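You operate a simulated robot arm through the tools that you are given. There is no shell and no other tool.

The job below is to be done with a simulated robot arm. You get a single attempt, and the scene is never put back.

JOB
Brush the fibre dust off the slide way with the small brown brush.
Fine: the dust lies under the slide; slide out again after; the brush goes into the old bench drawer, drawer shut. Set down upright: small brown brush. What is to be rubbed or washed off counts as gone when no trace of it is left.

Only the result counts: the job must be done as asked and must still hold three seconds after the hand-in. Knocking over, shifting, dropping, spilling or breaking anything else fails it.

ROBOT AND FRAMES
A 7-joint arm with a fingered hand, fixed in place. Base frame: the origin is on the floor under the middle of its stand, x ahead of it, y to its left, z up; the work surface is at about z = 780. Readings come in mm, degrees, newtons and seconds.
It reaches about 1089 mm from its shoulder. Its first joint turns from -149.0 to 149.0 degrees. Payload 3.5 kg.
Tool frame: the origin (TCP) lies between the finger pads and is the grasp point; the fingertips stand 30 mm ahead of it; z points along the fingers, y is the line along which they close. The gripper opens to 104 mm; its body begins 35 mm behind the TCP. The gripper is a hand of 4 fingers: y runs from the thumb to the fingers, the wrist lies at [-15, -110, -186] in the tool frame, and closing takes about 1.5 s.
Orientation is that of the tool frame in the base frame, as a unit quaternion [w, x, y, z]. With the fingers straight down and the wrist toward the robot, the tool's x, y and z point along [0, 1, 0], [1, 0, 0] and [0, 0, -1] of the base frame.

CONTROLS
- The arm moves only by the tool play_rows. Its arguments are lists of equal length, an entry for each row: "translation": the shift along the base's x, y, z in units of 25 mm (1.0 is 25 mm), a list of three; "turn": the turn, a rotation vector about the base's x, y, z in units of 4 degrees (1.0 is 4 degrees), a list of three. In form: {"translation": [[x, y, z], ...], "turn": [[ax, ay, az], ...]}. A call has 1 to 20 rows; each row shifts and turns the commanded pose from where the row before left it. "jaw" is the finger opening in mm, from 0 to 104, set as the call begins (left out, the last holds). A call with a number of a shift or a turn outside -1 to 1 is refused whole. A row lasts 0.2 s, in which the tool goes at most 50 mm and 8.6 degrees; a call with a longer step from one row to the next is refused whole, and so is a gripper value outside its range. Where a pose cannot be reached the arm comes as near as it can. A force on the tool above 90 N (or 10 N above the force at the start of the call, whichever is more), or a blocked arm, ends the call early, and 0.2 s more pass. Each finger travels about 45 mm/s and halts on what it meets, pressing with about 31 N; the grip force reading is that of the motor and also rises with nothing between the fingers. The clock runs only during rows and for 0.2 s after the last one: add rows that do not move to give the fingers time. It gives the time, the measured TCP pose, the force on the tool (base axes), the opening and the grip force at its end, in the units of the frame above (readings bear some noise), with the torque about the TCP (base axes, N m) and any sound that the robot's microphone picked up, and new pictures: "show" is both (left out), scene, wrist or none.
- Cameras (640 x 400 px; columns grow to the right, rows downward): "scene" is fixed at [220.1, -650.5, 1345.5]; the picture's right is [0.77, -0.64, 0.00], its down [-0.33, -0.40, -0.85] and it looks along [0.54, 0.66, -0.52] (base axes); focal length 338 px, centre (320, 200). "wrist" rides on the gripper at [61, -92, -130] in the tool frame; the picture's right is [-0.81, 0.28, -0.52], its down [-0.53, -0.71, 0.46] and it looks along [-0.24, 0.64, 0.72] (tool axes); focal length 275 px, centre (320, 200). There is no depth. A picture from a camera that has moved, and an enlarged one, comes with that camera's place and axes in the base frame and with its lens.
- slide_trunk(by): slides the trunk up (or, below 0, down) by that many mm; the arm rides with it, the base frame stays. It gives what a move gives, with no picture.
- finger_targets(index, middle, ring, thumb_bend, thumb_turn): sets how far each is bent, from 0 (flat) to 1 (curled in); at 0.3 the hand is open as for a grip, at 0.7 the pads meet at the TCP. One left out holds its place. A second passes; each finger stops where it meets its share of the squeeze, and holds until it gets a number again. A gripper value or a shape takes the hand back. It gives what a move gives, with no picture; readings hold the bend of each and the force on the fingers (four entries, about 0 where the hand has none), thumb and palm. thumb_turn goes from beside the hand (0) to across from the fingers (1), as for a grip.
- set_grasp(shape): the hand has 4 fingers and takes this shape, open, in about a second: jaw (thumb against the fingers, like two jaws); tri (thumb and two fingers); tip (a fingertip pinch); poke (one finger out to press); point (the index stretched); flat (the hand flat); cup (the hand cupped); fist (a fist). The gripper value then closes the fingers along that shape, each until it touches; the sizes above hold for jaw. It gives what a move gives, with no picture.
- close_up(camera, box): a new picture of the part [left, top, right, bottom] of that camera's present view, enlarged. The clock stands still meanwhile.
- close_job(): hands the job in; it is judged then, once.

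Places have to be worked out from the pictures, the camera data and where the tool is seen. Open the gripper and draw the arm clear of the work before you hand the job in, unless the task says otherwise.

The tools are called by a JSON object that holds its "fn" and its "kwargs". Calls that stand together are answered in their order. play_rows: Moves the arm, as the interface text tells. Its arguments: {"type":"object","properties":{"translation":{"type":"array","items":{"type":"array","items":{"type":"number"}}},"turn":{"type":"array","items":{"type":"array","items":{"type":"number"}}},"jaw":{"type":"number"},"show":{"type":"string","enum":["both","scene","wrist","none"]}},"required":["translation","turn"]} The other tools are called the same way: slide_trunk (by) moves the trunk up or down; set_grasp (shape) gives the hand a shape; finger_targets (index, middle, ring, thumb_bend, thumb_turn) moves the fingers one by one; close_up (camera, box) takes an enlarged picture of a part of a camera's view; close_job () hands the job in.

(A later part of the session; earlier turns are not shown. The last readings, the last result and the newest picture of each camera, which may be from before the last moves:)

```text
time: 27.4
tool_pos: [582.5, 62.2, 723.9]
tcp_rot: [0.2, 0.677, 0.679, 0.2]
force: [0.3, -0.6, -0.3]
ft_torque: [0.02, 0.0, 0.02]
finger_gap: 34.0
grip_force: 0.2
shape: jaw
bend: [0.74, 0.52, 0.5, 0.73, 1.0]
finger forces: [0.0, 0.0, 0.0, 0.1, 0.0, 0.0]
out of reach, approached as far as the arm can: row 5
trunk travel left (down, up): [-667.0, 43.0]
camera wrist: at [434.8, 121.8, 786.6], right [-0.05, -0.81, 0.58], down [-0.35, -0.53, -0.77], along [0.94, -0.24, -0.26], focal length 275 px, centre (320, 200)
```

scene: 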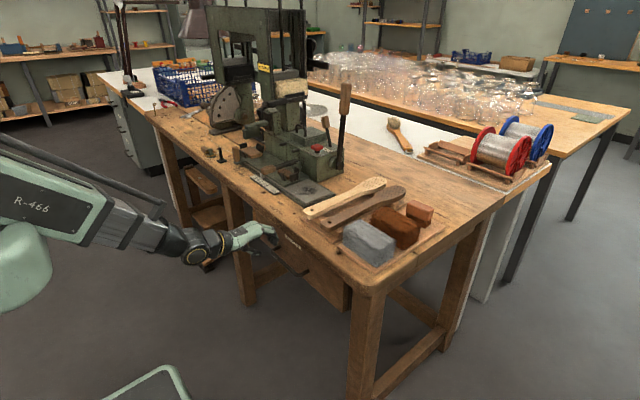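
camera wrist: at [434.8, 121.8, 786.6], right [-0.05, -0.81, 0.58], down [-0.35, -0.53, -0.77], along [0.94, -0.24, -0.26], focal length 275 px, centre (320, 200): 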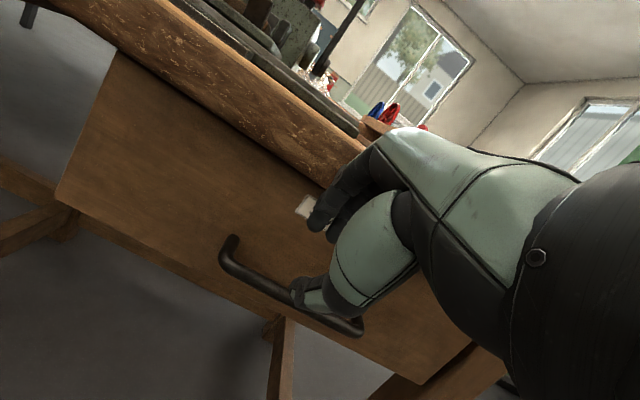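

The bar is right where I judged, at about (639, 30, 638), and the approach line is nearly along the fingers. The bend reading of index and thumb looks odd, so I check the fingers close up.

{"fn": "close_up", "kwargs": {"camera": "wrist", "box": [200, 130, 440, 360]}}

{"fn": "close_up", "kwargs": {"camera": "scene", "box": [170, 190, 330, 310]}}

```text
1.74 times, centred on (320, 245) of wrist
camera zoom: at [434.8, 121.8, 786.6], right [-0.05, -0.81, 0.58], down [-0.35, -0.53, -0.77], along [0.94, -0.24, -0.26], focal length 479 px, centre (320, 122)
```

zoom: 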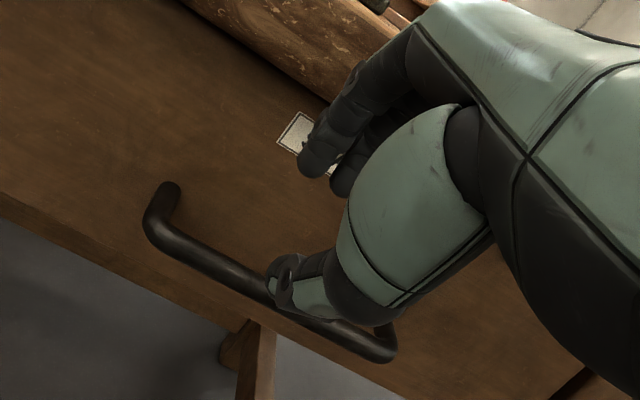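

```text
3.33 times, centred on (250, 250) of scene
camera zoom: at [220.1, -650.5, 1345.5], right [0.77, -0.64, 0.0], down [-0.33, -0.4, -0.85], along [0.54, 0.66, -0.52], focal length 1126 px, centre (553, 33)
```

zoom: 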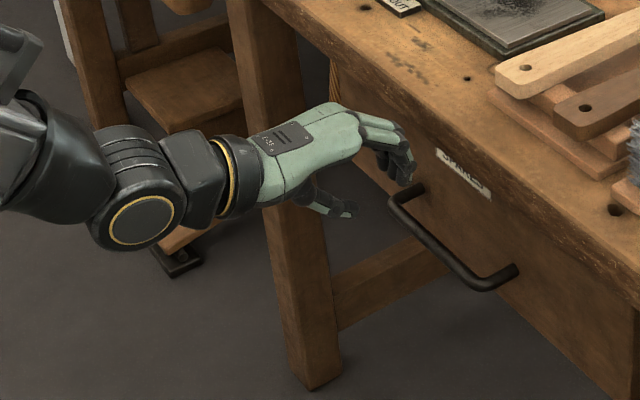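

The index seems to have caught against the thumb when re-opening. I open the fingers to 80 mm where there is still room, then bring them back to about 36 mm.

{"fn": "play_rows", "kwargs": {"translation": [[0, 0, 0], [0, 0, 0], [0, 0, 0], [0, 0, 0], [0, 0, 0], [0, 0, 0]], "turn": [[0, 0, 0], [0, 0, 0], [0, 0, 0], [0, 0, 0], [0, 0, 0], [0, 0, 0]], "jaw": 84, "show": "none"}}

{"fn": "play_rows", "kwargs": {"translation": [[0, 0, 0], [0, 0, 0], [0, 0, 0], [0, 0, 0], [0, 0, 0], [0, 0, 0]], "turn": [[0, 0, 0], [0, 0, 0], [0, 0, 0], [0, 0, 0], [0, 0, 0], [0, 0, 0]], "jaw": 40}}

```text
time: 28.8
tool_pos: [583.0, 62.0, 726.4]
tcp_rot: [0.2, 0.677, 0.679, 0.201]
force: [0.4, -0.6, -0.2]
ft_torque: [-0.03, 0.05, -0.03]
finger_gap: 84.2
grip_force: 0.1
shape: jaw
bend: [0.27, 0.34, 0.32, 0.49, 0.99]
finger forces: [0.0, 0.1, 0.0, 0.0, 0.0, 0.0]
trunk travel left (down, up): [-667.0, 43.0]
```

```text
time: 30.2
tool_pos: [582.9, 62.3, 725.5]
tcp_rot: [0.201, 0.679, 0.678, 0.2]
force: [-0.6, -0.9, 1.3]
ft_torque: [0.01, 0.01, 0.01]
finger_gap: 40.5
grip_force: 0.0
shape: jaw
bend: [0.74, 0.49, 0.46, 0.73, 1.0]
finger forces: [0.0, 0.0, 0.0, 0.0, 0.0, 0.0]
trunk travel left (down, up): [-667.0, 43.0]
camera wrist: at [434.8, 121.6, 786.8], right [-0.05, -0.81, 0.58], down [-0.35, -0.53, -0.77], along [0.93, -0.24, -0.26], focal length 275 px, centre (320, 200)
```

scene: 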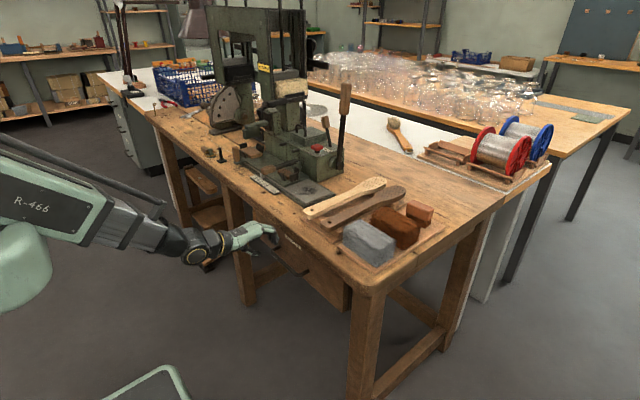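
wrist: 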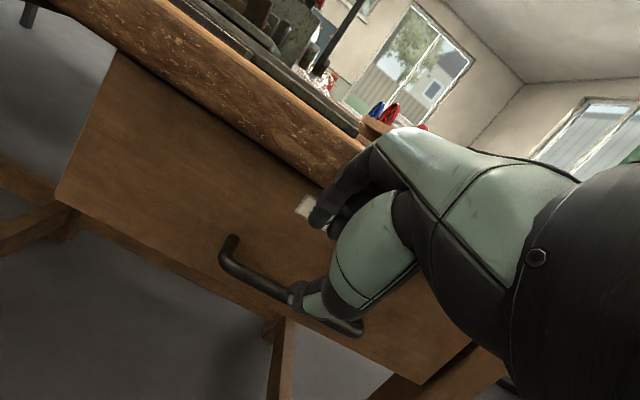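

The partial jaw setting curls index and thumb together. I set the fingers one by one instead, as a hook with the thumb further open.

{"fn": "finger_targets", "kwargs": {"index": 0.5, "middle": 0.5, "ring": 0.5, "thumb_bend": 0.3, "thumb_turn": 1.0}}

{"fn": "close_up", "kwargs": {"camera": "wrist", "box": [200, 130, 440, 360]}}

{"fn": "close_up", "kwargs": {"camera": "scene", "box": [170, 190, 330, 310]}}

```text
time: 31.2
tool_pos: [583.0, 61.3, 724.7]
tcp_rot: [0.2, 0.678, 0.678, 0.2]
force: [0.1, 0.3, 0.8]
ft_torque: [0.0, 0.0, 0.0]
finger_gap: 77.2
grip_force: 0.2
shape: fingers
bend: [0.5, 0.5, 0.5, 0.3, 0.98]
finger forces: [0.0, 0.0, 0.1, 0.1, 0.1, 0.0]
trunk travel left (down, up): [-667.0, 43.0]
```

```text
1.74 times, centred on (320, 245) of wrist
camera zoom: at [434.8, 121.6, 786.8], right [-0.05, -0.81, 0.58], down [-0.35, -0.53, -0.77], along [0.93, -0.24, -0.26], focal length 479 px, centre (320, 122)
```

zoom: 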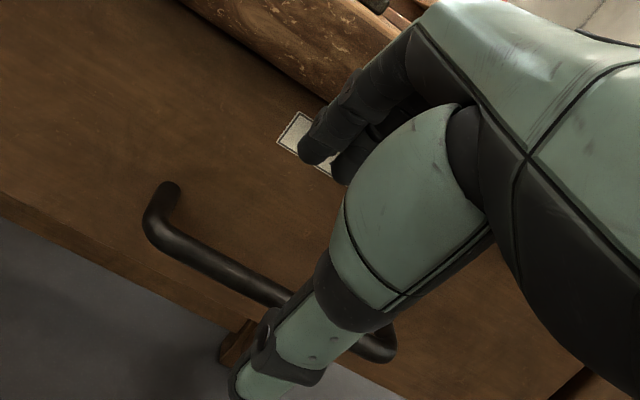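

```text
3.33 times, centred on (250, 250) of scene
camera zoom: at [220.1, -650.5, 1345.5], right [0.77, -0.64, 0.0], down [-0.33, -0.4, -0.85], along [0.54, 0.66, -0.52], focal length 1126 px, centre (553, 33)
```

zoom: 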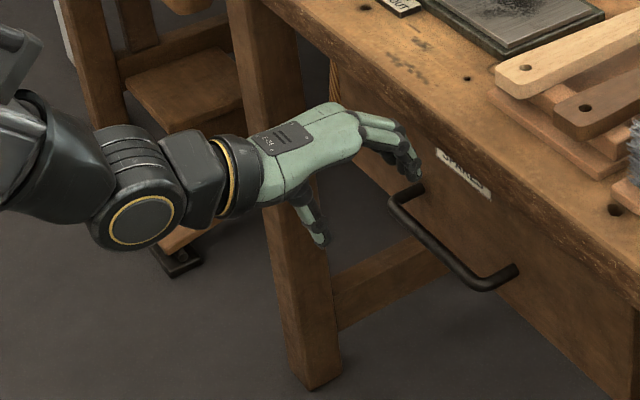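

The fingers now form a hook with tips about 58 mm ahead and 17 mm below the TCP. I move forward so the tips sit above the gap behind the bar.

{"fn": "play_rows", "kwargs": {"translation": [[0.4, -0.3, -0.4], [0.3, -0.1, -0.4], [0, 0, 0]], "turn": [[0, 0, 0], [0, 0, 0], [0, 0, 0]]}}

{"fn": "close_up", "kwargs": {"camera": "wrist", "box": [200, 130, 440, 360]}}

{"fn": "close_up", "kwargs": {"camera": "scene", "box": [200, 210, 320, 300]}}

```text
time: 32.0
tool_pos: [601.7, 61.5, 707.3]
tcp_rot: [0.2, 0.678, 0.678, 0.199]
force: [0.2, 0.3, -0.1]
ft_torque: [-0.01, 0.01, -0.04]
finger_gap: 77.2
grip_force: 0.1
shape: fingers
bend: [0.5, 0.5, 0.5, 0.3, 0.98]
finger forces: [0.0, 0.0, 0.0, 0.0, 0.0, 0.0]
out of reach, approached as far as the arm can: row 1, 2
trunk travel left (down, up): [-667.0, 43.0]
camera wrist: at [452.9, 123.2, 768.4], right [-0.05, -0.81, 0.58], down [-0.35, -0.53, -0.77], along [0.93, -0.25, -0.26], focal length 275 px, centre (320, 200)
```

scene: 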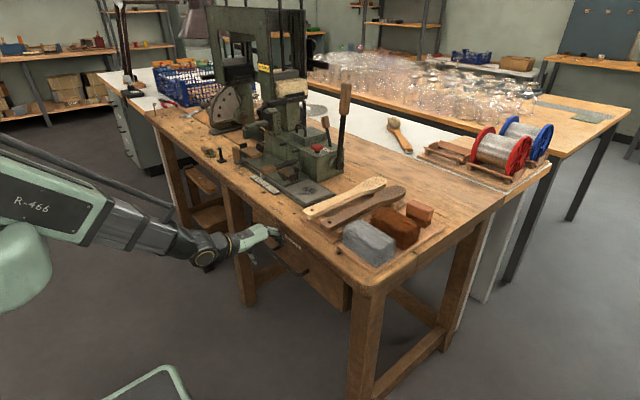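
wrist: 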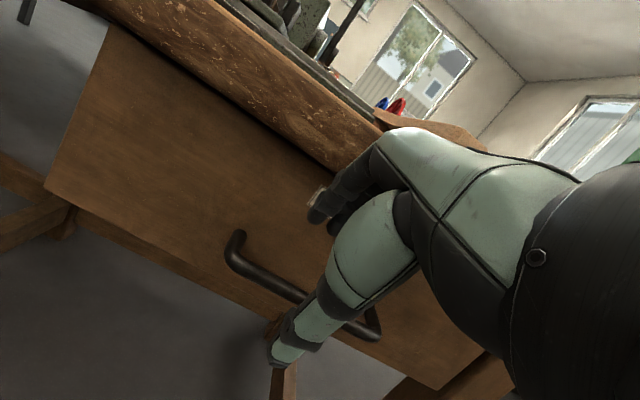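

```text
1.74 times, centred on (320, 245) of wrist
camera zoom: at [452.9, 123.2, 768.4], right [-0.05, -0.81, 0.58], down [-0.35, -0.53, -0.77], along [0.93, -0.25, -0.26], focal length 479 px, centre (320, 122)
```

zoom: 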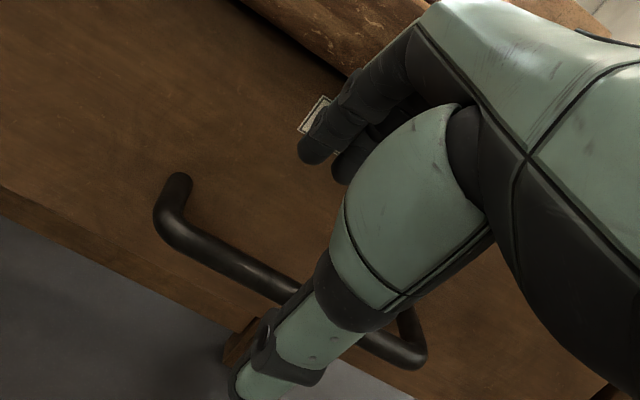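

```text
4.44 times, centred on (260, 255) of scene
camera zoom: at [220.1, -650.5, 1345.5], right [0.77, -0.64, 0.0], down [-0.33, -0.4, -0.85], along [0.54, 0.66, -0.52], focal length 1501 px, centre (587, -44)
```

zoom: 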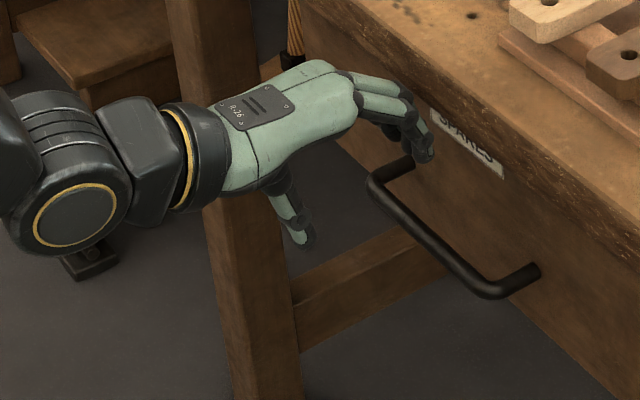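

The fingertips are close to the gap line (x about 645–657, z about 700). I move 8 mm further forward and lower 40 mm, stopping just above the bar to check again.

{"fn": "play_rows", "kwargs": {"translation": [[0.3, -0.2, -0.5], [0, -0.2, -0.5], [0, 0, -0.5], [0, 0, 0]], "turn": [[0, 0, 0], [0, 0, 0], [0, 0, 0], [0, 0, 0]]}}

{"fn": "close_up", "kwargs": {"camera": "wrist", "box": [220, 150, 400, 330]}}

{"fn": "close_up", "kwargs": {"camera": "scene", "box": [220, 220, 320, 300]}}

```text
time: 33.0
tool_pos: [608.5, 68.5, 673.2]
tcp_rot: [0.2, 0.678, 0.678, 0.201]
force: [-0.2, 0.1, 0.2]
ft_torque: [0.0, 0.0, -0.02]
finger_gap: 77.1
grip_force: 0.1
shape: fingers
bend: [0.5, 0.5, 0.5, 0.3, 0.98]
finger forces: [0.0, 0.0, 0.0, 0.1, 0.0, 0.1]
out of reach, approached as far as the arm can: row 1, 2
trunk travel left (down, up): [-667.0, 43.0]
camera wrist: at [459.9, 128.2, 733.0], right [-0.05, -0.81, 0.58], down [-0.35, -0.53, -0.77], along [0.93, -0.24, -0.26], focal length 275 px, centre (320, 200)
```

scene: 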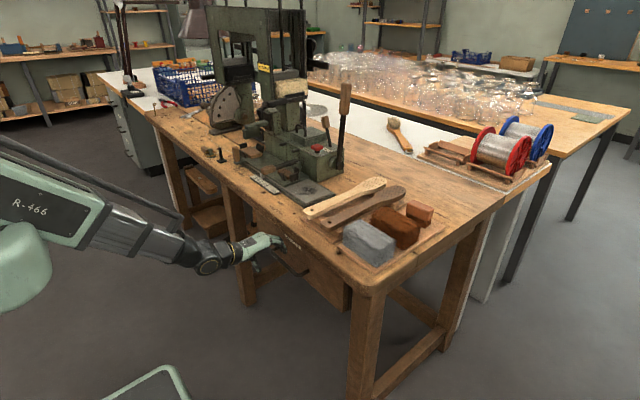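
wrist: 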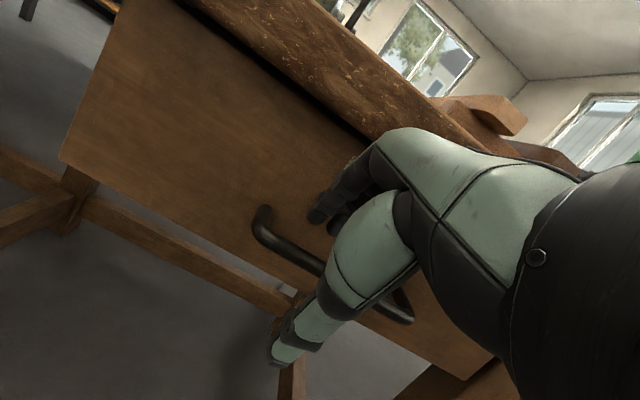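

```text
2.22 times, centred on (310, 240) of wrist
camera zoom: at [459.9, 128.2, 733.0], right [-0.05, -0.81, 0.58], down [-0.35, -0.53, -0.77], along [0.93, -0.24, -0.26], focal length 612 px, centre (342, 111)
```

zoom: 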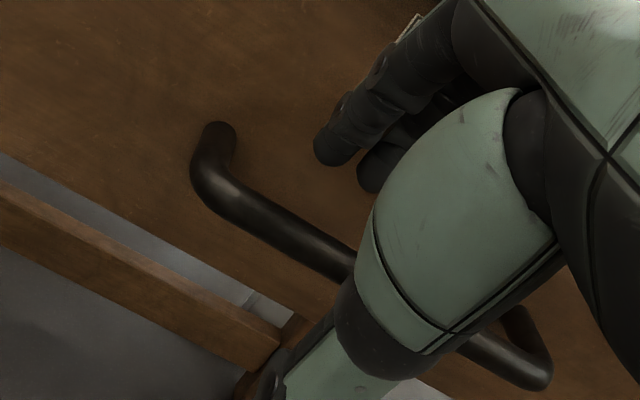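

```text
5.00 times, centred on (270, 260) of scene
camera zoom: at [220.1, -650.5, 1345.5], right [0.77, -0.64, 0.0], down [-0.33, -0.4, -0.85], along [0.54, 0.66, -0.52], focal length 1689 px, centre (570, -100)
```

zoom: 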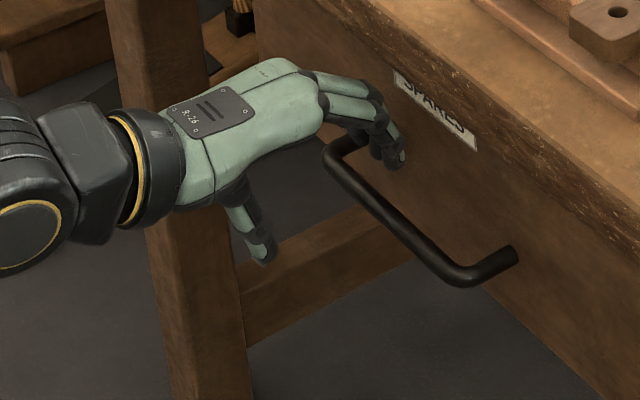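

The fingertips appear above and behind the bar. I lower further by about 35 mm into the gap, watching the force.

{"fn": "play_rows", "kwargs": {"translation": [[0, 0, -0.5], [0, 0, -0.5], [0, 0, -0.4], [0, 0, 0]], "turn": [[0, 0, 0], [0, 0, 0], [0, 0, 0], [0, 0, 0]]}}

{"fn": "close_up", "kwargs": {"camera": "wrist", "box": [220, 150, 400, 330]}}

{"fn": "close_up", "kwargs": {"camera": "scene", "box": [220, 220, 320, 300]}}

```text
time: 34.0
tool_pos: [606.7, 71.4, 637.4]
tcp_rot: [0.2, 0.678, 0.678, 0.2]
force: [1.0, -0.4, 1.3]
ft_torque: [0.02, -0.03, 0.0]
finger_gap: 79.7
grip_force: 1.1
shape: fingers
bend: [0.49, 0.5, 0.49, 0.3, 0.98]
finger forces: [1.7, 0.1, 0.4, 0.0, 0.1, 0.0]
out of reach, approached as far as the arm can: row 2
trunk travel left (down, up): [-667.0, 43.0]
camera wrist: at [459.7, 131.4, 698.6], right [-0.05, -0.81, 0.58], down [-0.35, -0.53, -0.77], along [0.93, -0.24, -0.26], focal length 275 px, centre (320, 200)
```

scene: 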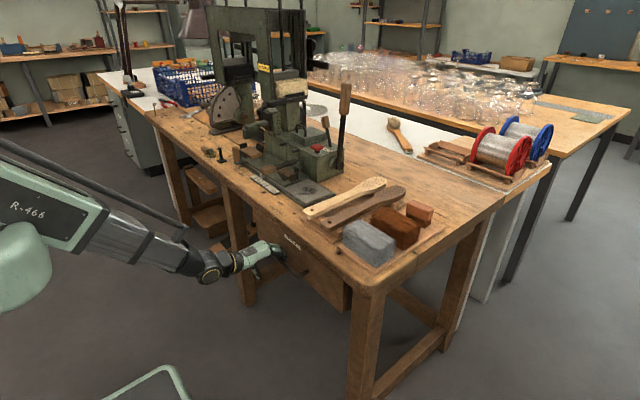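
wrist: 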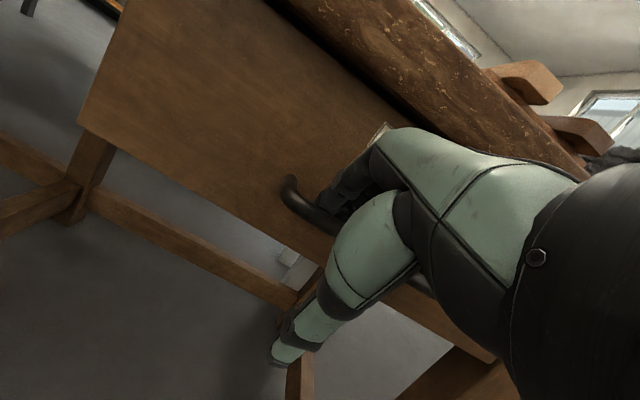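

```text
2.22 times, centred on (310, 240) of wrist
camera zoom: at [459.7, 131.4, 698.6], right [-0.05, -0.81, 0.58], down [-0.35, -0.53, -0.77], along [0.93, -0.24, -0.26], focal length 612 px, centre (342, 111)
```

zoom: 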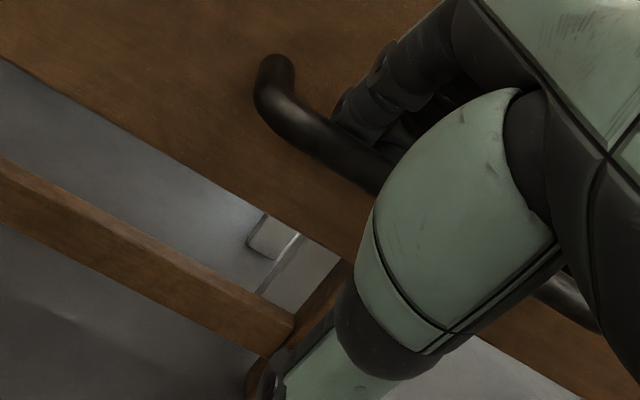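

```text
5.00 times, centred on (270, 260) of scene
camera zoom: at [220.1, -650.5, 1345.5], right [0.77, -0.64, 0.0], down [-0.33, -0.4, -0.85], along [0.54, 0.66, -0.52], focal length 1689 px, centre (570, -100)
```

zoom: 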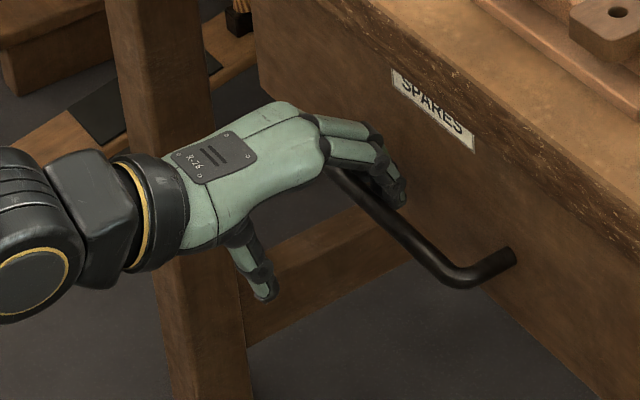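

The fingers are behind the bar. I curl them around it and then pull gently in -x.

{"fn": "finger_targets", "kwargs": {"index": 0.68, "middle": 0.68, "ring": 0.68}}

{"fn": "play_rows", "kwargs": {"translation": [[-0.5, 0, 0], [-0.5, 0, 0], [-0.5, 0, 0], [-0.5, 0, 0]], "turn": [[0, 0, 0], [0, 0, 0], [0, 0, 0], [0, 0, 0]]}}

```text
time: 35.0
tool_pos: [608.4, 70.3, 636.8]
tcp_rot: [0.2, 0.678, 0.679, 0.199]
force: [-1.0, 0.7, -0.3]
ft_torque: [-0.03, 0.01, -0.01]
finger_gap: 54.6
grip_force: 0.4
shape: fingers
bend: [0.68, 0.69, 0.68, 0.3, 0.98]
finger forces: [0.0, 1.1, 0.1, 0.0, 0.1, 0.0]
trunk travel left (down, up): [-667.0, 43.0]
```

```text
time: 36.0
tool_pos: [575.9, 74.4, 651.5]
tcp_rot: [0.199, 0.677, 0.679, 0.202]
force: [0.1, 0.1, -0.1]
ft_torque: [0.0, 0.04, -0.02]
finger_gap: 54.4
grip_force: 0.5
shape: fingers
bend: [0.68, 0.68, 0.67, 0.3, 0.98]
finger forces: [0.0, 0.0, 0.2, 0.0, 0.0, 0.0]
out of reach, approached as far as the arm can: row 2, 3, 4
trunk travel left (down, up): [-667.0, 43.0]
camera wrist: at [427.3, 133.7, 712.3], right [-0.04, -0.81, 0.58], down [-0.35, -0.53, -0.77], along [0.94, -0.24, -0.26], focal length 275 px, centre (320, 200)
```

scene: 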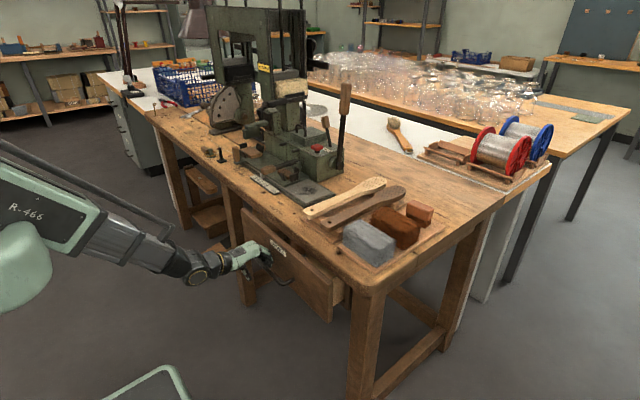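
wrist: 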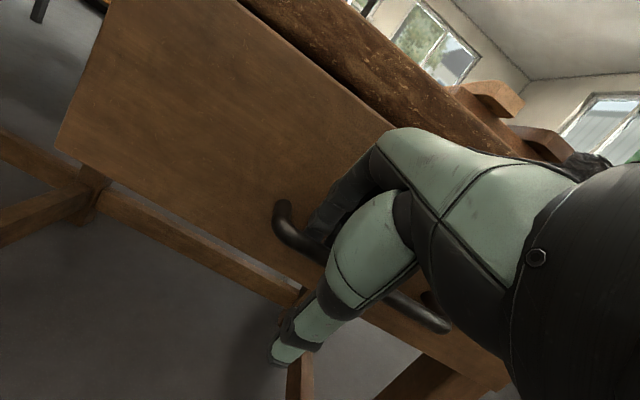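

The drawer is coming out. I check how far it has opened and how the fingers sit on the bar.

{"fn": "close_up", "kwargs": {"camera": "scene", "box": [210, 200, 370, 330]}}

{"fn": "close_up", "kwargs": {"camera": "wrist", "box": [220, 130, 460, 370]}}

```text
3.08 times, centred on (290, 265) of scene
camera zoom: at [220.1, -650.5, 1345.5], right [0.77, -0.64, 0.0], down [-0.33, -0.4, -0.85], along [0.54, 0.66, -0.52], focal length 1039 px, centre (412, 0)
```

zoom: 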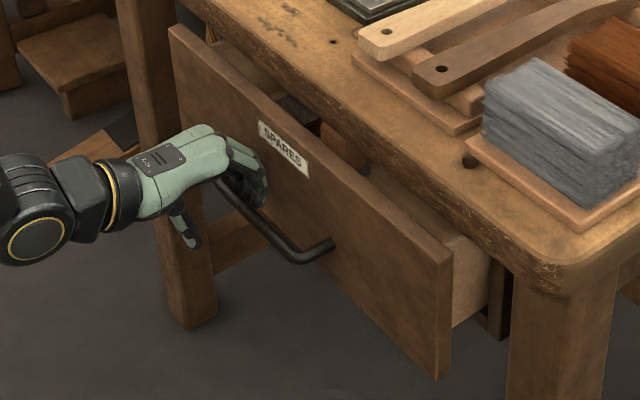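

```text
1.67 times, centred on (340, 250) of wrist
camera zoom: at [427.3, 133.7, 712.3], right [-0.04, -0.81, 0.58], down [-0.35, -0.53, -0.77], along [0.94, -0.24, -0.26], focal length 459 px, centre (287, 117)
```

zoom: 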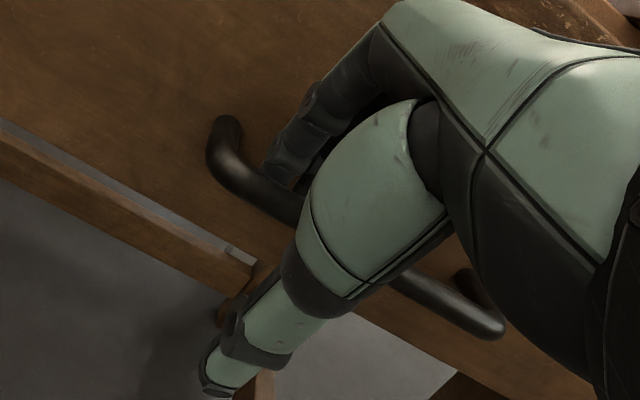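

The drawer is about 50 mm open and glides easily. I keep pulling while easing the hand's tilt back, since the wrist is near its limit.

{"fn": "play_rows", "kwargs": {"translation": [[-0.5, 0, -0.1], [-0.5, 0, -0.1], [-0.5, 0, -0.1], [-0.5, 0, -0.1], [-0.5, 0, -0.1], [-0.5, 0, 0]], "turn": [[0, 0.7, 0], [0, 0.7, 0], [0, 0.7, 0], [0, 0.7, 0], [0, 0.7, 0], [0, 0.5, 0]]}}

{"fn": "close_up", "kwargs": {"camera": "scene", "box": [190, 200, 370, 330]}}

```text
time: 37.4
tool_pos: [507.2, 76.5, 643.3]
tcp_rot: [0.101, 0.697, 0.702, 0.105]
force: [0.7, 0.5, 0.8]
ft_torque: [-0.01, -0.01, -0.03]
finger_gap: 54.5
grip_force: 0.0
shape: fingers
bend: [0.68, 0.68, 0.68, 0.3, 0.98]
finger forces: [0.1, 0.0, 0.1, 0.1, 0.0, 0.0]
out of reach, approached as far as the arm can: row 3, 6
trunk travel left (down, up): [-667.0, 43.0]
camera wrist: at [380.8, 135.1, 744.3], right [0.12, -0.81, 0.57], down [-0.55, -0.53, -0.64], along [0.83, -0.24, -0.51], focal length 275 px, centre (320, 200)
```

scene: 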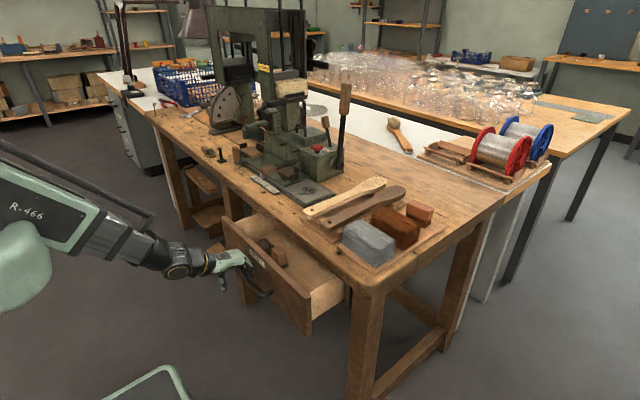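
wrist: 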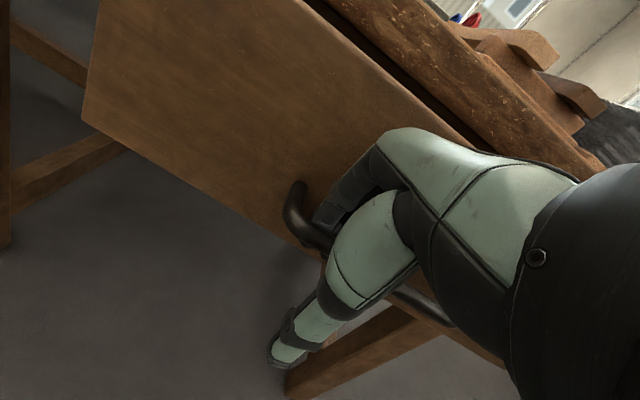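

```text
3.08 times, centred on (280, 265) of scene
camera zoom: at [220.1, -650.5, 1345.5], right [0.77, -0.64, 0.0], down [-0.33, -0.4, -0.85], along [0.54, 0.66, -0.52], focal length 1039 px, centre (443, 0)
```

zoom: 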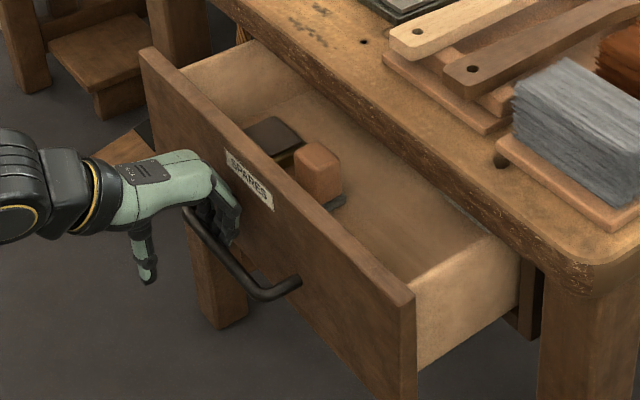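

The drawer is about 115 mm open; inside, the left half holds a dark box and a brown block, and the right half is free. I pull about 45 mm more to make room for the hand.

{"fn": "play_rows", "kwargs": {"translation": [[-0.5, 0, 0], [-0.5, 0, 0], [-0.5, 0, 0], [-0.4, 0, 0]], "turn": [[0, 0.5, 0], [0, 0.5, 0], [0, 0.5, 0], [0, 0.5, 0]]}}

{"fn": "close_up", "kwargs": {"camera": "scene", "box": [190, 200, 370, 330]}}

```text
time: 38.4
tool_pos: [464.1, 76.5, 648.5]
tcp_rot: [0.053, 0.703, 0.707, 0.055]
force: [1.5, -2.0, -3.8]
ft_torque: [0.06, -0.13, -0.05]
finger_gap: 56.7
grip_force: 5.6
shape: fingers
bend: [0.66, 0.68, 0.66, 0.3, 0.98]
finger forces: [2.4, 5.4, 2.4, 0.0, 0.0, 0.0]
out of reach, approached as far as the arm can: row 2
trunk travel left (down, up): [-667.0, 43.0]
camera wrist: at [354.2, 136.1, 764.9], right [0.2, -0.81, 0.55], down [-0.63, -0.53, -0.56], along [0.75, -0.24, -0.62], focal length 275 px, centre (320, 200)
```

scene: 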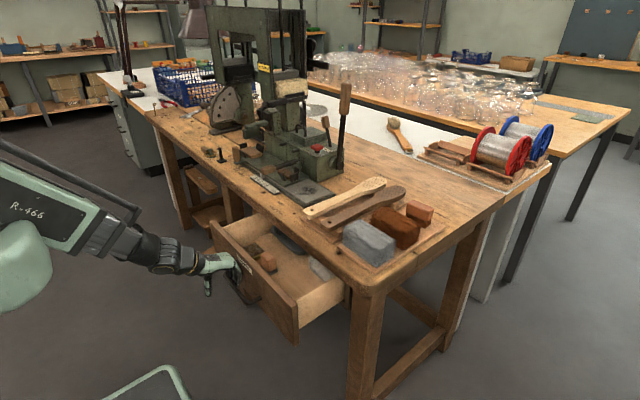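
wrist: 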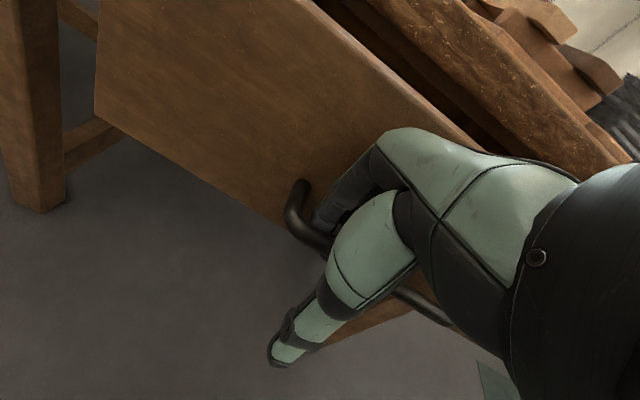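

```text
3.08 times, centred on (280, 265) of scene
camera zoom: at [220.1, -650.5, 1345.5], right [0.77, -0.64, 0.0], down [-0.33, -0.4, -0.85], along [0.54, 0.66, -0.52], focal length 1039 px, centre (443, 0)
```

zoom: 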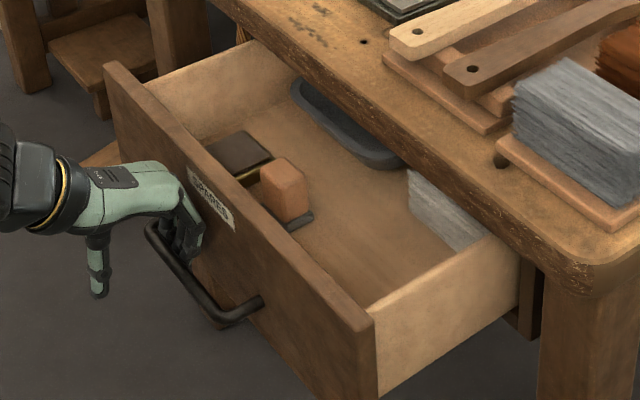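

The drawer is about 150 mm open, with free floor on the right side near the front. I now straighten the fingers a little to unhook from the bar.

{"fn": "finger_targets", "kwargs": {"index": 0.5, "middle": 0.5, "ring": 0.5}}

{"fn": "play_rows", "kwargs": {"translation": [[0, 0, 0.4], [0, 0, 0.5], [0, 0, 0.5], [0, 0, 0.5]], "turn": [[0, 0, 0], [0, 0, 0], [0, 0, 0], [0, 0, 0]]}}

{"fn": "close_up", "kwargs": {"camera": "scene", "box": [190, 200, 370, 330]}}

```text
time: 39.4
tool_pos: [467.0, 77.8, 648.0]
tcp_rot: [0.052, 0.703, 0.707, 0.056]
force: [0.2, -0.4, -0.1]
ft_torque: [0.01, 0.0, 0.05]
finger_gap: 77.7
grip_force: 0.5
shape: fingers
bend: [0.5, 0.5, 0.5, 0.3, 0.98]
finger forces: [0.4, 0.0, 0.0, 0.1, 0.1, 0.0]
trunk travel left (down, up): [-667.0, 43.0]
```

```text
time: 40.4
tool_pos: [464.4, 75.7, 695.4]
tcp_rot: [0.052, 0.702, 0.708, 0.057]
force: [-0.1, 0.5, -0.6]
ft_torque: [-0.05, 0.01, -0.03]
finger_gap: 77.7
grip_force: 0.0
shape: fingers
bend: [0.5, 0.5, 0.5, 0.3, 0.98]
finger forces: [0.0, 0.0, 0.0, 0.1, 0.0, 0.1]
trunk travel left (down, up): [-667.0, 43.0]
camera wrist: at [352.5, 135.4, 811.0], right [0.2, -0.81, 0.55], down [-0.63, -0.53, -0.56], along [0.75, -0.24, -0.62], focal length 275 px, centre (320, 200)
```

scene: 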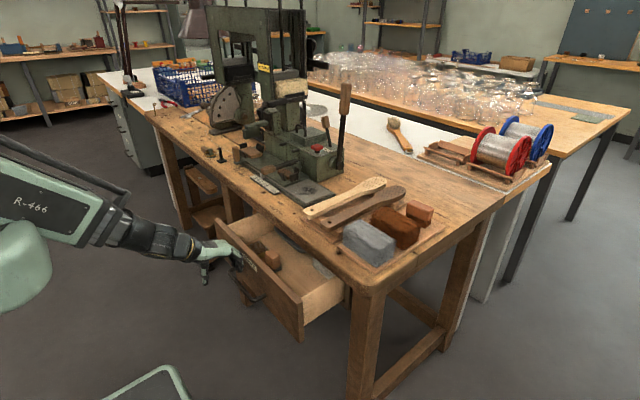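
wrist: 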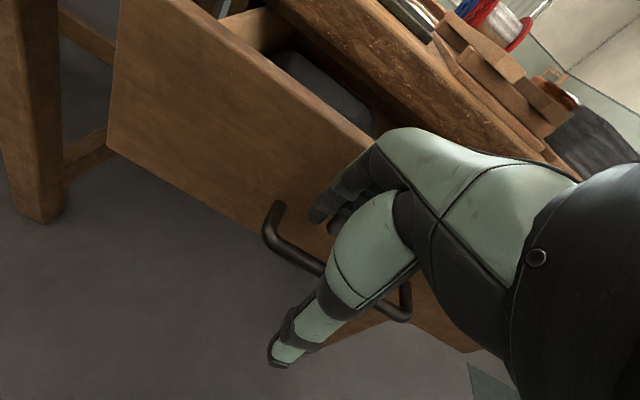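

```text
3.08 times, centred on (280, 265) of scene
camera zoom: at [220.1, -650.5, 1345.5], right [0.77, -0.64, 0.0], down [-0.33, -0.4, -0.85], along [0.54, 0.66, -0.52], focal length 1039 px, centre (443, 0)
```

zoom: 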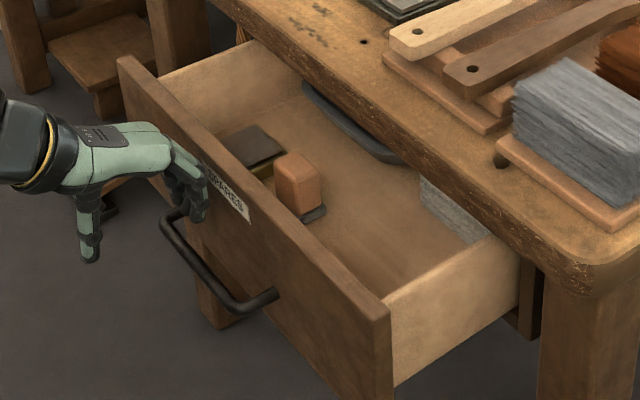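

The hand is free of the bar, with the drawer left about 137 mm open. I curl the fingers in so they clear the drawer front, and raise the trunk the remaining bit before rising.

{"fn": "finger_targets", "kwargs": {"index": 0.7, "middle": 0.7, "ring": 0.7}}

{"fn": "slide_trunk", "kwargs": {"by": 42}}

```text
time: 41.4
tool_pos: [463.9, 76.4, 695.0]
tcp_rot: [0.053, 0.704, 0.706, 0.056]
force: [0.7, -0.1, -1.8]
ft_torque: [-0.03, 0.02, -0.02]
finger_gap: 51.6
grip_force: 0.1
shape: fingers
bend: [0.7, 0.7, 0.7, 0.3, 0.98]
finger forces: [0.0, 0.0, 0.0, 0.0, 0.0, 0.0]
trunk travel left (down, up): [-667.0, 43.0]
```

```text
time: 42.3
tool_pos: [465.1, 75.7, 737.0]
tcp_rot: [0.053, 0.703, 0.707, 0.057]
force: [-0.4, -0.2, -0.7]
ft_torque: [-0.05, 0.01, 0.02]
finger_gap: 51.6
grip_force: 0.1
shape: fingers
bend: [0.7, 0.7, 0.7, 0.3, 0.98]
finger forces: [0.0, 0.1, 0.1, 0.0, 0.1, 0.1]
trunk travel left (down, up): [-709.0, 1.0]
```

Now I level the hand out and rise, drifting forward only as needed to stay in reach, keeping above the drawer front.

{"fn": "play_rows", "kwargs": {"translation": [[0.1, 0, 0.6], [0.2, 0, 0.8], [0.3, 0, 1], [0.3, 0, 1], [0.4, 0, 1], [0.5, 0, 1], [0.5, 0, 1], [0.5, 0, 1]], "turn": [[0, 0.7, 0], [0, 0.7, 0], [0, 0.7, 0], [0, 0, 0], [0, 0, 0], [0, 0, 0], [0, 0, 0], [0, 0, 0]]}}

```text
time: 44.1
tool_pos: [547.8, 78.9, 911.4]
tcp_rot: [0.0, 0.705, 0.709, 0.005]
force: [-0.3, 0.9, -0.1]
ft_torque: [-0.02, -0.02, -0.01]
finger_gap: 52.0
grip_force: 0.0
shape: fingers
bend: [0.7, 0.7, 0.7, 0.3, 0.98]
finger forces: [0.0, 0.0, 0.1, 0.0, 0.1, 0.0]
out of reach, approached as far as the arm can: row 3, 4, 5
trunk travel left (down, up): [-709.0, 1.0]
camera wrist: at [454.7, 137.8, 1043.0], right [0.27, -0.81, 0.51], down [-0.71, -0.53, -0.47], along [0.65, -0.24, -0.72], focal length 275 px, centre (320, 200)
```

scene: 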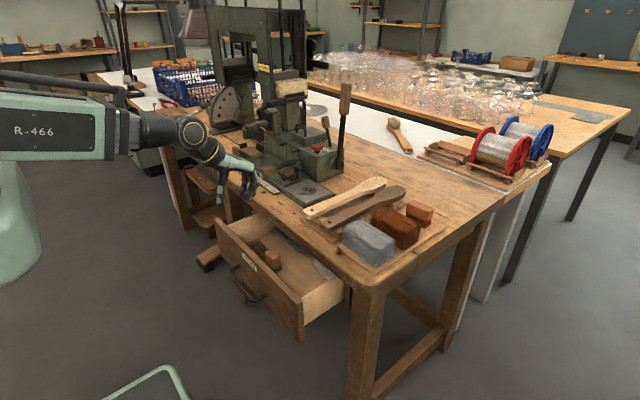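
wrist: 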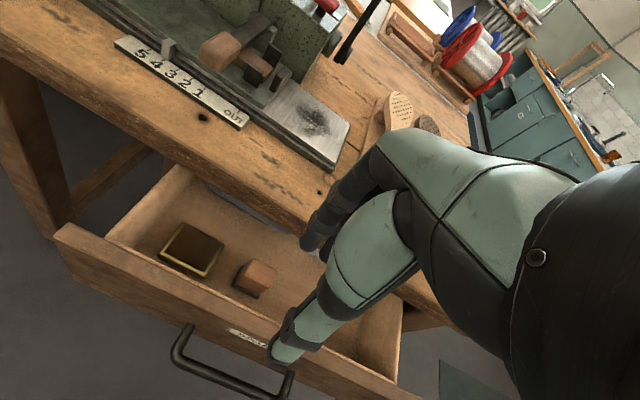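

I raise a little and carry the hand over toward the small brown brush at about (923, -231), staying well above the tray items.

{"fn": "play_rows", "kwargs": {"translation": [[0.5, -0.5, 0.8], [0.62, -0.9, 0.8], [0.62, -0.96, 0.5], [0.62, -0.96, 0], [0.62, -0.96, 0], [0.62, -0.96, 0], [0.62, -0.96, 0], [0.62, -0.96, 0], [0.62, -0.96, 0], [0.62, -0.96, 0], [0.62, -0.96, 0], [0.62, -0.96, 0], [0.62, -0.96, 0], [0.62, -0.96, 0], [0.62, -0.96, 0]], "turn": [[0, 0, 0], [0, 0, 0], [0, 0, 0], [0, 0, 0], [0, 0, 0], [0, 0, 0], [0, 0, 0], [0, 0, 0], [0, 0, 0], [0, 0, 0], [0, 0, 0], [0, 0, 0], [0, 0, 0], [0, 0, 0], [0, 0, 0]]}}

```text
time: 47.3
tool_pos: [777.2, -269.1, 964.0]
tcp_rot: [0.0, 0.705, 0.709, 0.005]
force: [0.7, 0.1, 0.1]
ft_torque: [-0.05, -0.01, 0.01]
finger_gap: 51.7
grip_force: 0.0
shape: fingers
bend: [0.7, 0.7, 0.7, 0.3, 0.98]
finger forces: [0.0, 0.0, 0.0, 0.1, 0.1, 0.0]
trunk travel left (down, up): [-709.0, 1.0]
camera wrist: at [684.2, -210.0, 1095.9], right [0.28, -0.81, 0.51], down [-0.71, -0.53, -0.46], along [0.65, -0.24, -0.72], focal length 275 px, centre (320, 200)
```

scene: 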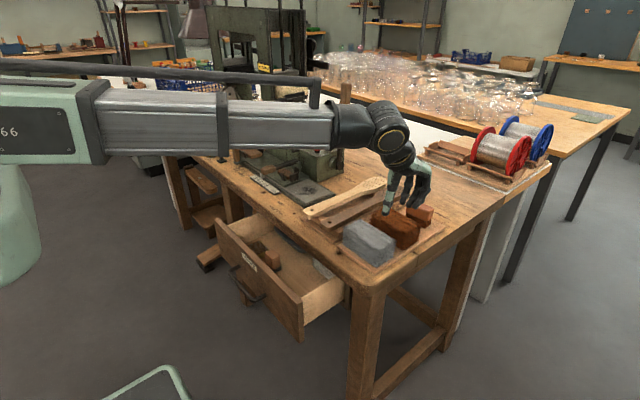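
wrist: 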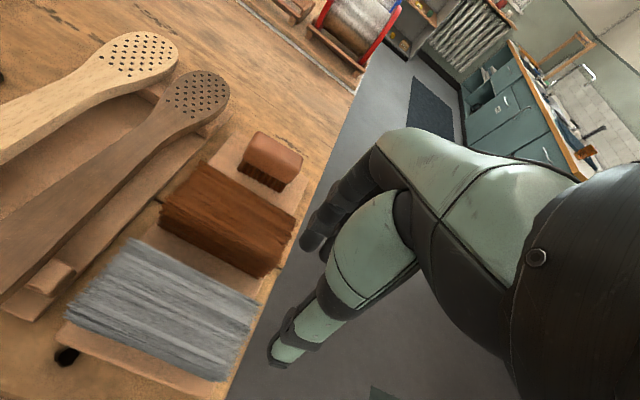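

{"fn": "close_up", "kwargs": {"camera": "wrist", "box": [150, 100, 350, 300]}}

{"fn": "close_up", "kwargs": {"camera": "scene", "box": [370, 160, 460, 260]}}

```text
2.00 times, centred on (250, 200) of wrist
camera zoom: at [684.2, -210.0, 1095.9], right [0.28, -0.81, 0.51], down [-0.71, -0.53, -0.46], along [0.65, -0.24, -0.72], focal length 551 px, centre (460, 200)
```

zoom: 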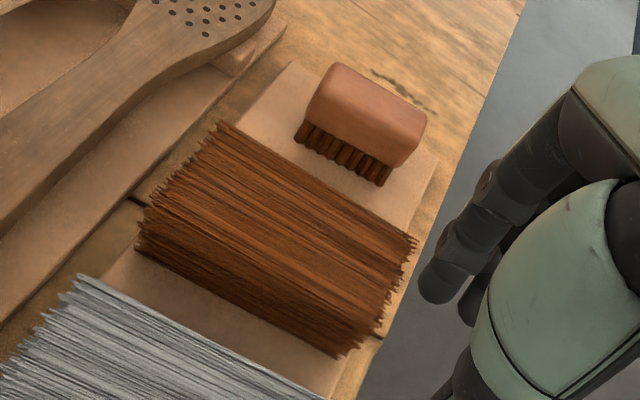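

```text
4.00 times, centred on (415, 210) of scene
camera zoom: at [220.1, -650.5, 1345.5], right [0.77, -0.64, 0.0], down [-0.33, -0.4, -0.85], along [0.54, 0.66, -0.52], focal length 1351 px, centre (-60, 160)
```

zoom: 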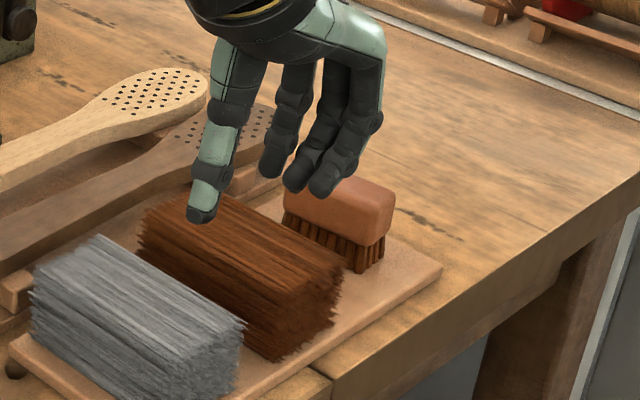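

The brush stands at about (941, -217): bristles z≈790–817, block to about 847, long axis nearly along y (about +4°). I raise the hand and open the fingers before lowering the trunk for better reach.

{"fn": "play_rows", "kwargs": {"translation": [[0, 0, 1], [0, 0, 1], [0, 0, 1], [0, 0, 1], [0, 0, 1], [0, 0, 1]], "turn": [[0, 0, 0], [0, 0, 0], [0, 0, 0], [0, 0, 0], [0, 0, 0], [0, 0, 0.5]], "show": "none"}}

{"fn": "finger_targets", "kwargs": {"index": 0.42, "middle": 0.42, "ring": 0.42, "thumb_bend": 0.42, "thumb_turn": 1.0}}

```text
time: 48.7
tool_pos: [777.8, -267.6, 1116.0]
tcp_rot: [0.001, 0.693, 0.721, 0.006]
force: [0.6, 0.5, -0.1]
ft_torque: [0.02, 0.0, 0.02]
finger_gap: 51.5
grip_force: 0.0
shape: fingers
bend: [0.7, 0.7, 0.7, 0.3, 0.98]
finger forces: [0.0, 0.0, 0.0, 0.1, 0.0, 0.0]
trunk travel left (down, up): [-709.0, 1.0]
```

```text
time: 49.7
tool_pos: [778.5, -269.0, 1114.4]
tcp_rot: [0.001, 0.693, 0.721, 0.006]
force: [-0.2, 0.4, -0.4]
ft_torque: [-0.03, 0.0, 0.0]
finger_gap: 73.1
grip_force: 0.0
shape: fingers
bend: [0.42, 0.42, 0.42, 0.42, 0.99]
finger forces: [0.0, 0.1, 0.0, 0.1, 0.0, 0.0]
trunk travel left (down, up): [-709.0, 1.0]
```

The opening is 73 mm with all fingers clean. I lower the trunk by 150 mm, which leaves the hand near z=964 above the tray.

{"fn": "slide_trunk", "kwargs": {"by": -150}}

{"fn": "play_rows", "kwargs": {"translation": [[0.82, 0.31, 0], [0.82, 0.31, 0], [0.82, 0.31, 0], [0.82, 0.31, 0], [0.82, 0.31, 0], [0.82, 0.31, 0], [0.82, 0.31, -0.5], [0.75, 0.31, -0.5], [0, 0, -0.5]], "turn": [[0, 0, 0.5], [0, 0, 0], [0, 0, 0], [0, 0, 0], [0, 0, 0], [0, 0, 0], [0, 0, 0], [0, 0, 0], [0, 0, 0]]}}

```text
time: 51.4
tool_pos: [777.5, -267.5, 965.0]
tcp_rot: [0.0, 0.693, 0.721, 0.005]
force: [0.2, -0.7, 0.2]
ft_torque: [-0.01, 0.01, -0.02]
finger_gap: 72.7
grip_force: 0.0
shape: fingers
bend: [0.42, 0.42, 0.42, 0.42, 0.99]
finger forces: [0.0, 0.0, 0.1, 0.0, 0.1, 0.1]
trunk travel left (down, up): [-559.0, 151.0]
```

```text
time: 53.4
tool_pos: [941.0, -204.7, 927.3]
tcp_rot: [0.001, 0.68, 0.733, 0.005]
force: [-0.1, -0.1, 0.6]
ft_torque: [0.02, -0.02, 0.01]
finger_gap: 73.0
grip_force: 0.0
shape: fingers
bend: [0.42, 0.42, 0.42, 0.42, 0.99]
finger forces: [0.1, 0.0, 0.0, 0.0, 0.0, 0.1]
trunk travel left (down, up): [-559.0, 151.0]
camera wrist: at [842.5, -152.4, 1058.4], right [0.33, -0.79, 0.51], down [-0.67, -0.58, -0.47], along [0.67, -0.19, -0.72], focal length 275 px, centre (320, 200)
```

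scene: 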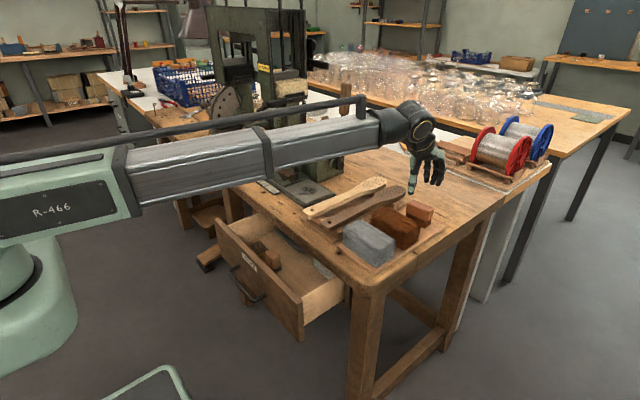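
wrist: 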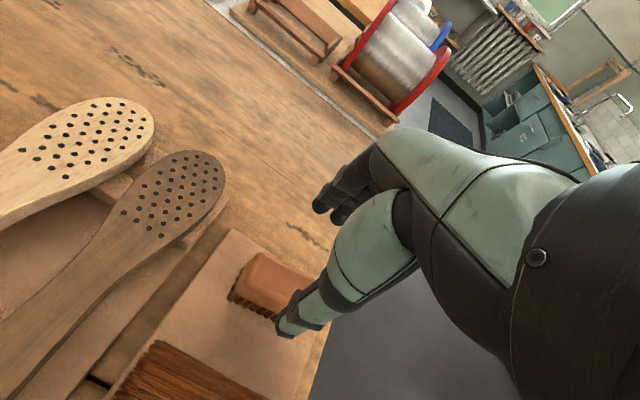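

{"fn": "close_up", "kwargs": {"camera": "wrist", "box": [180, 150, 420, 380]}}

{"fn": "close_up", "kwargs": {"camera": "scene", "box": [370, 120, 470, 250]}}

```text
1.74 times, centred on (300, 265) of wrist
camera zoom: at [842.5, -152.4, 1058.4], right [0.33, -0.79, 0.51], down [-0.67, -0.58, -0.47], along [0.67, -0.19, -0.72], focal length 479 px, centre (355, 87)
```

zoom: 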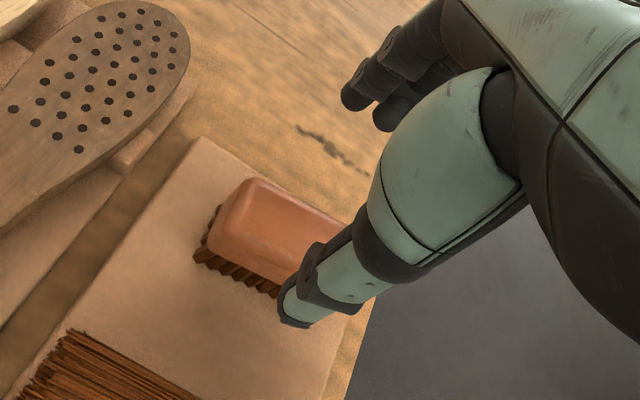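

```text
3.08 times, centred on (420, 185) of scene
camera zoom: at [220.1, -650.5, 1345.5], right [0.77, -0.64, 0.0], down [-0.33, -0.4, -0.85], along [0.54, 0.66, -0.52], focal length 1039 px, centre (12, 246)
```

zoom: 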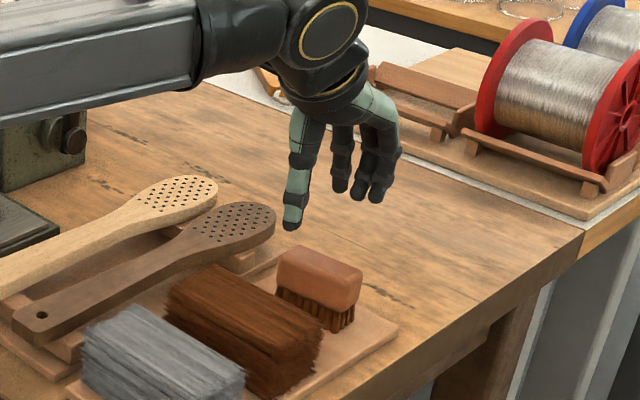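

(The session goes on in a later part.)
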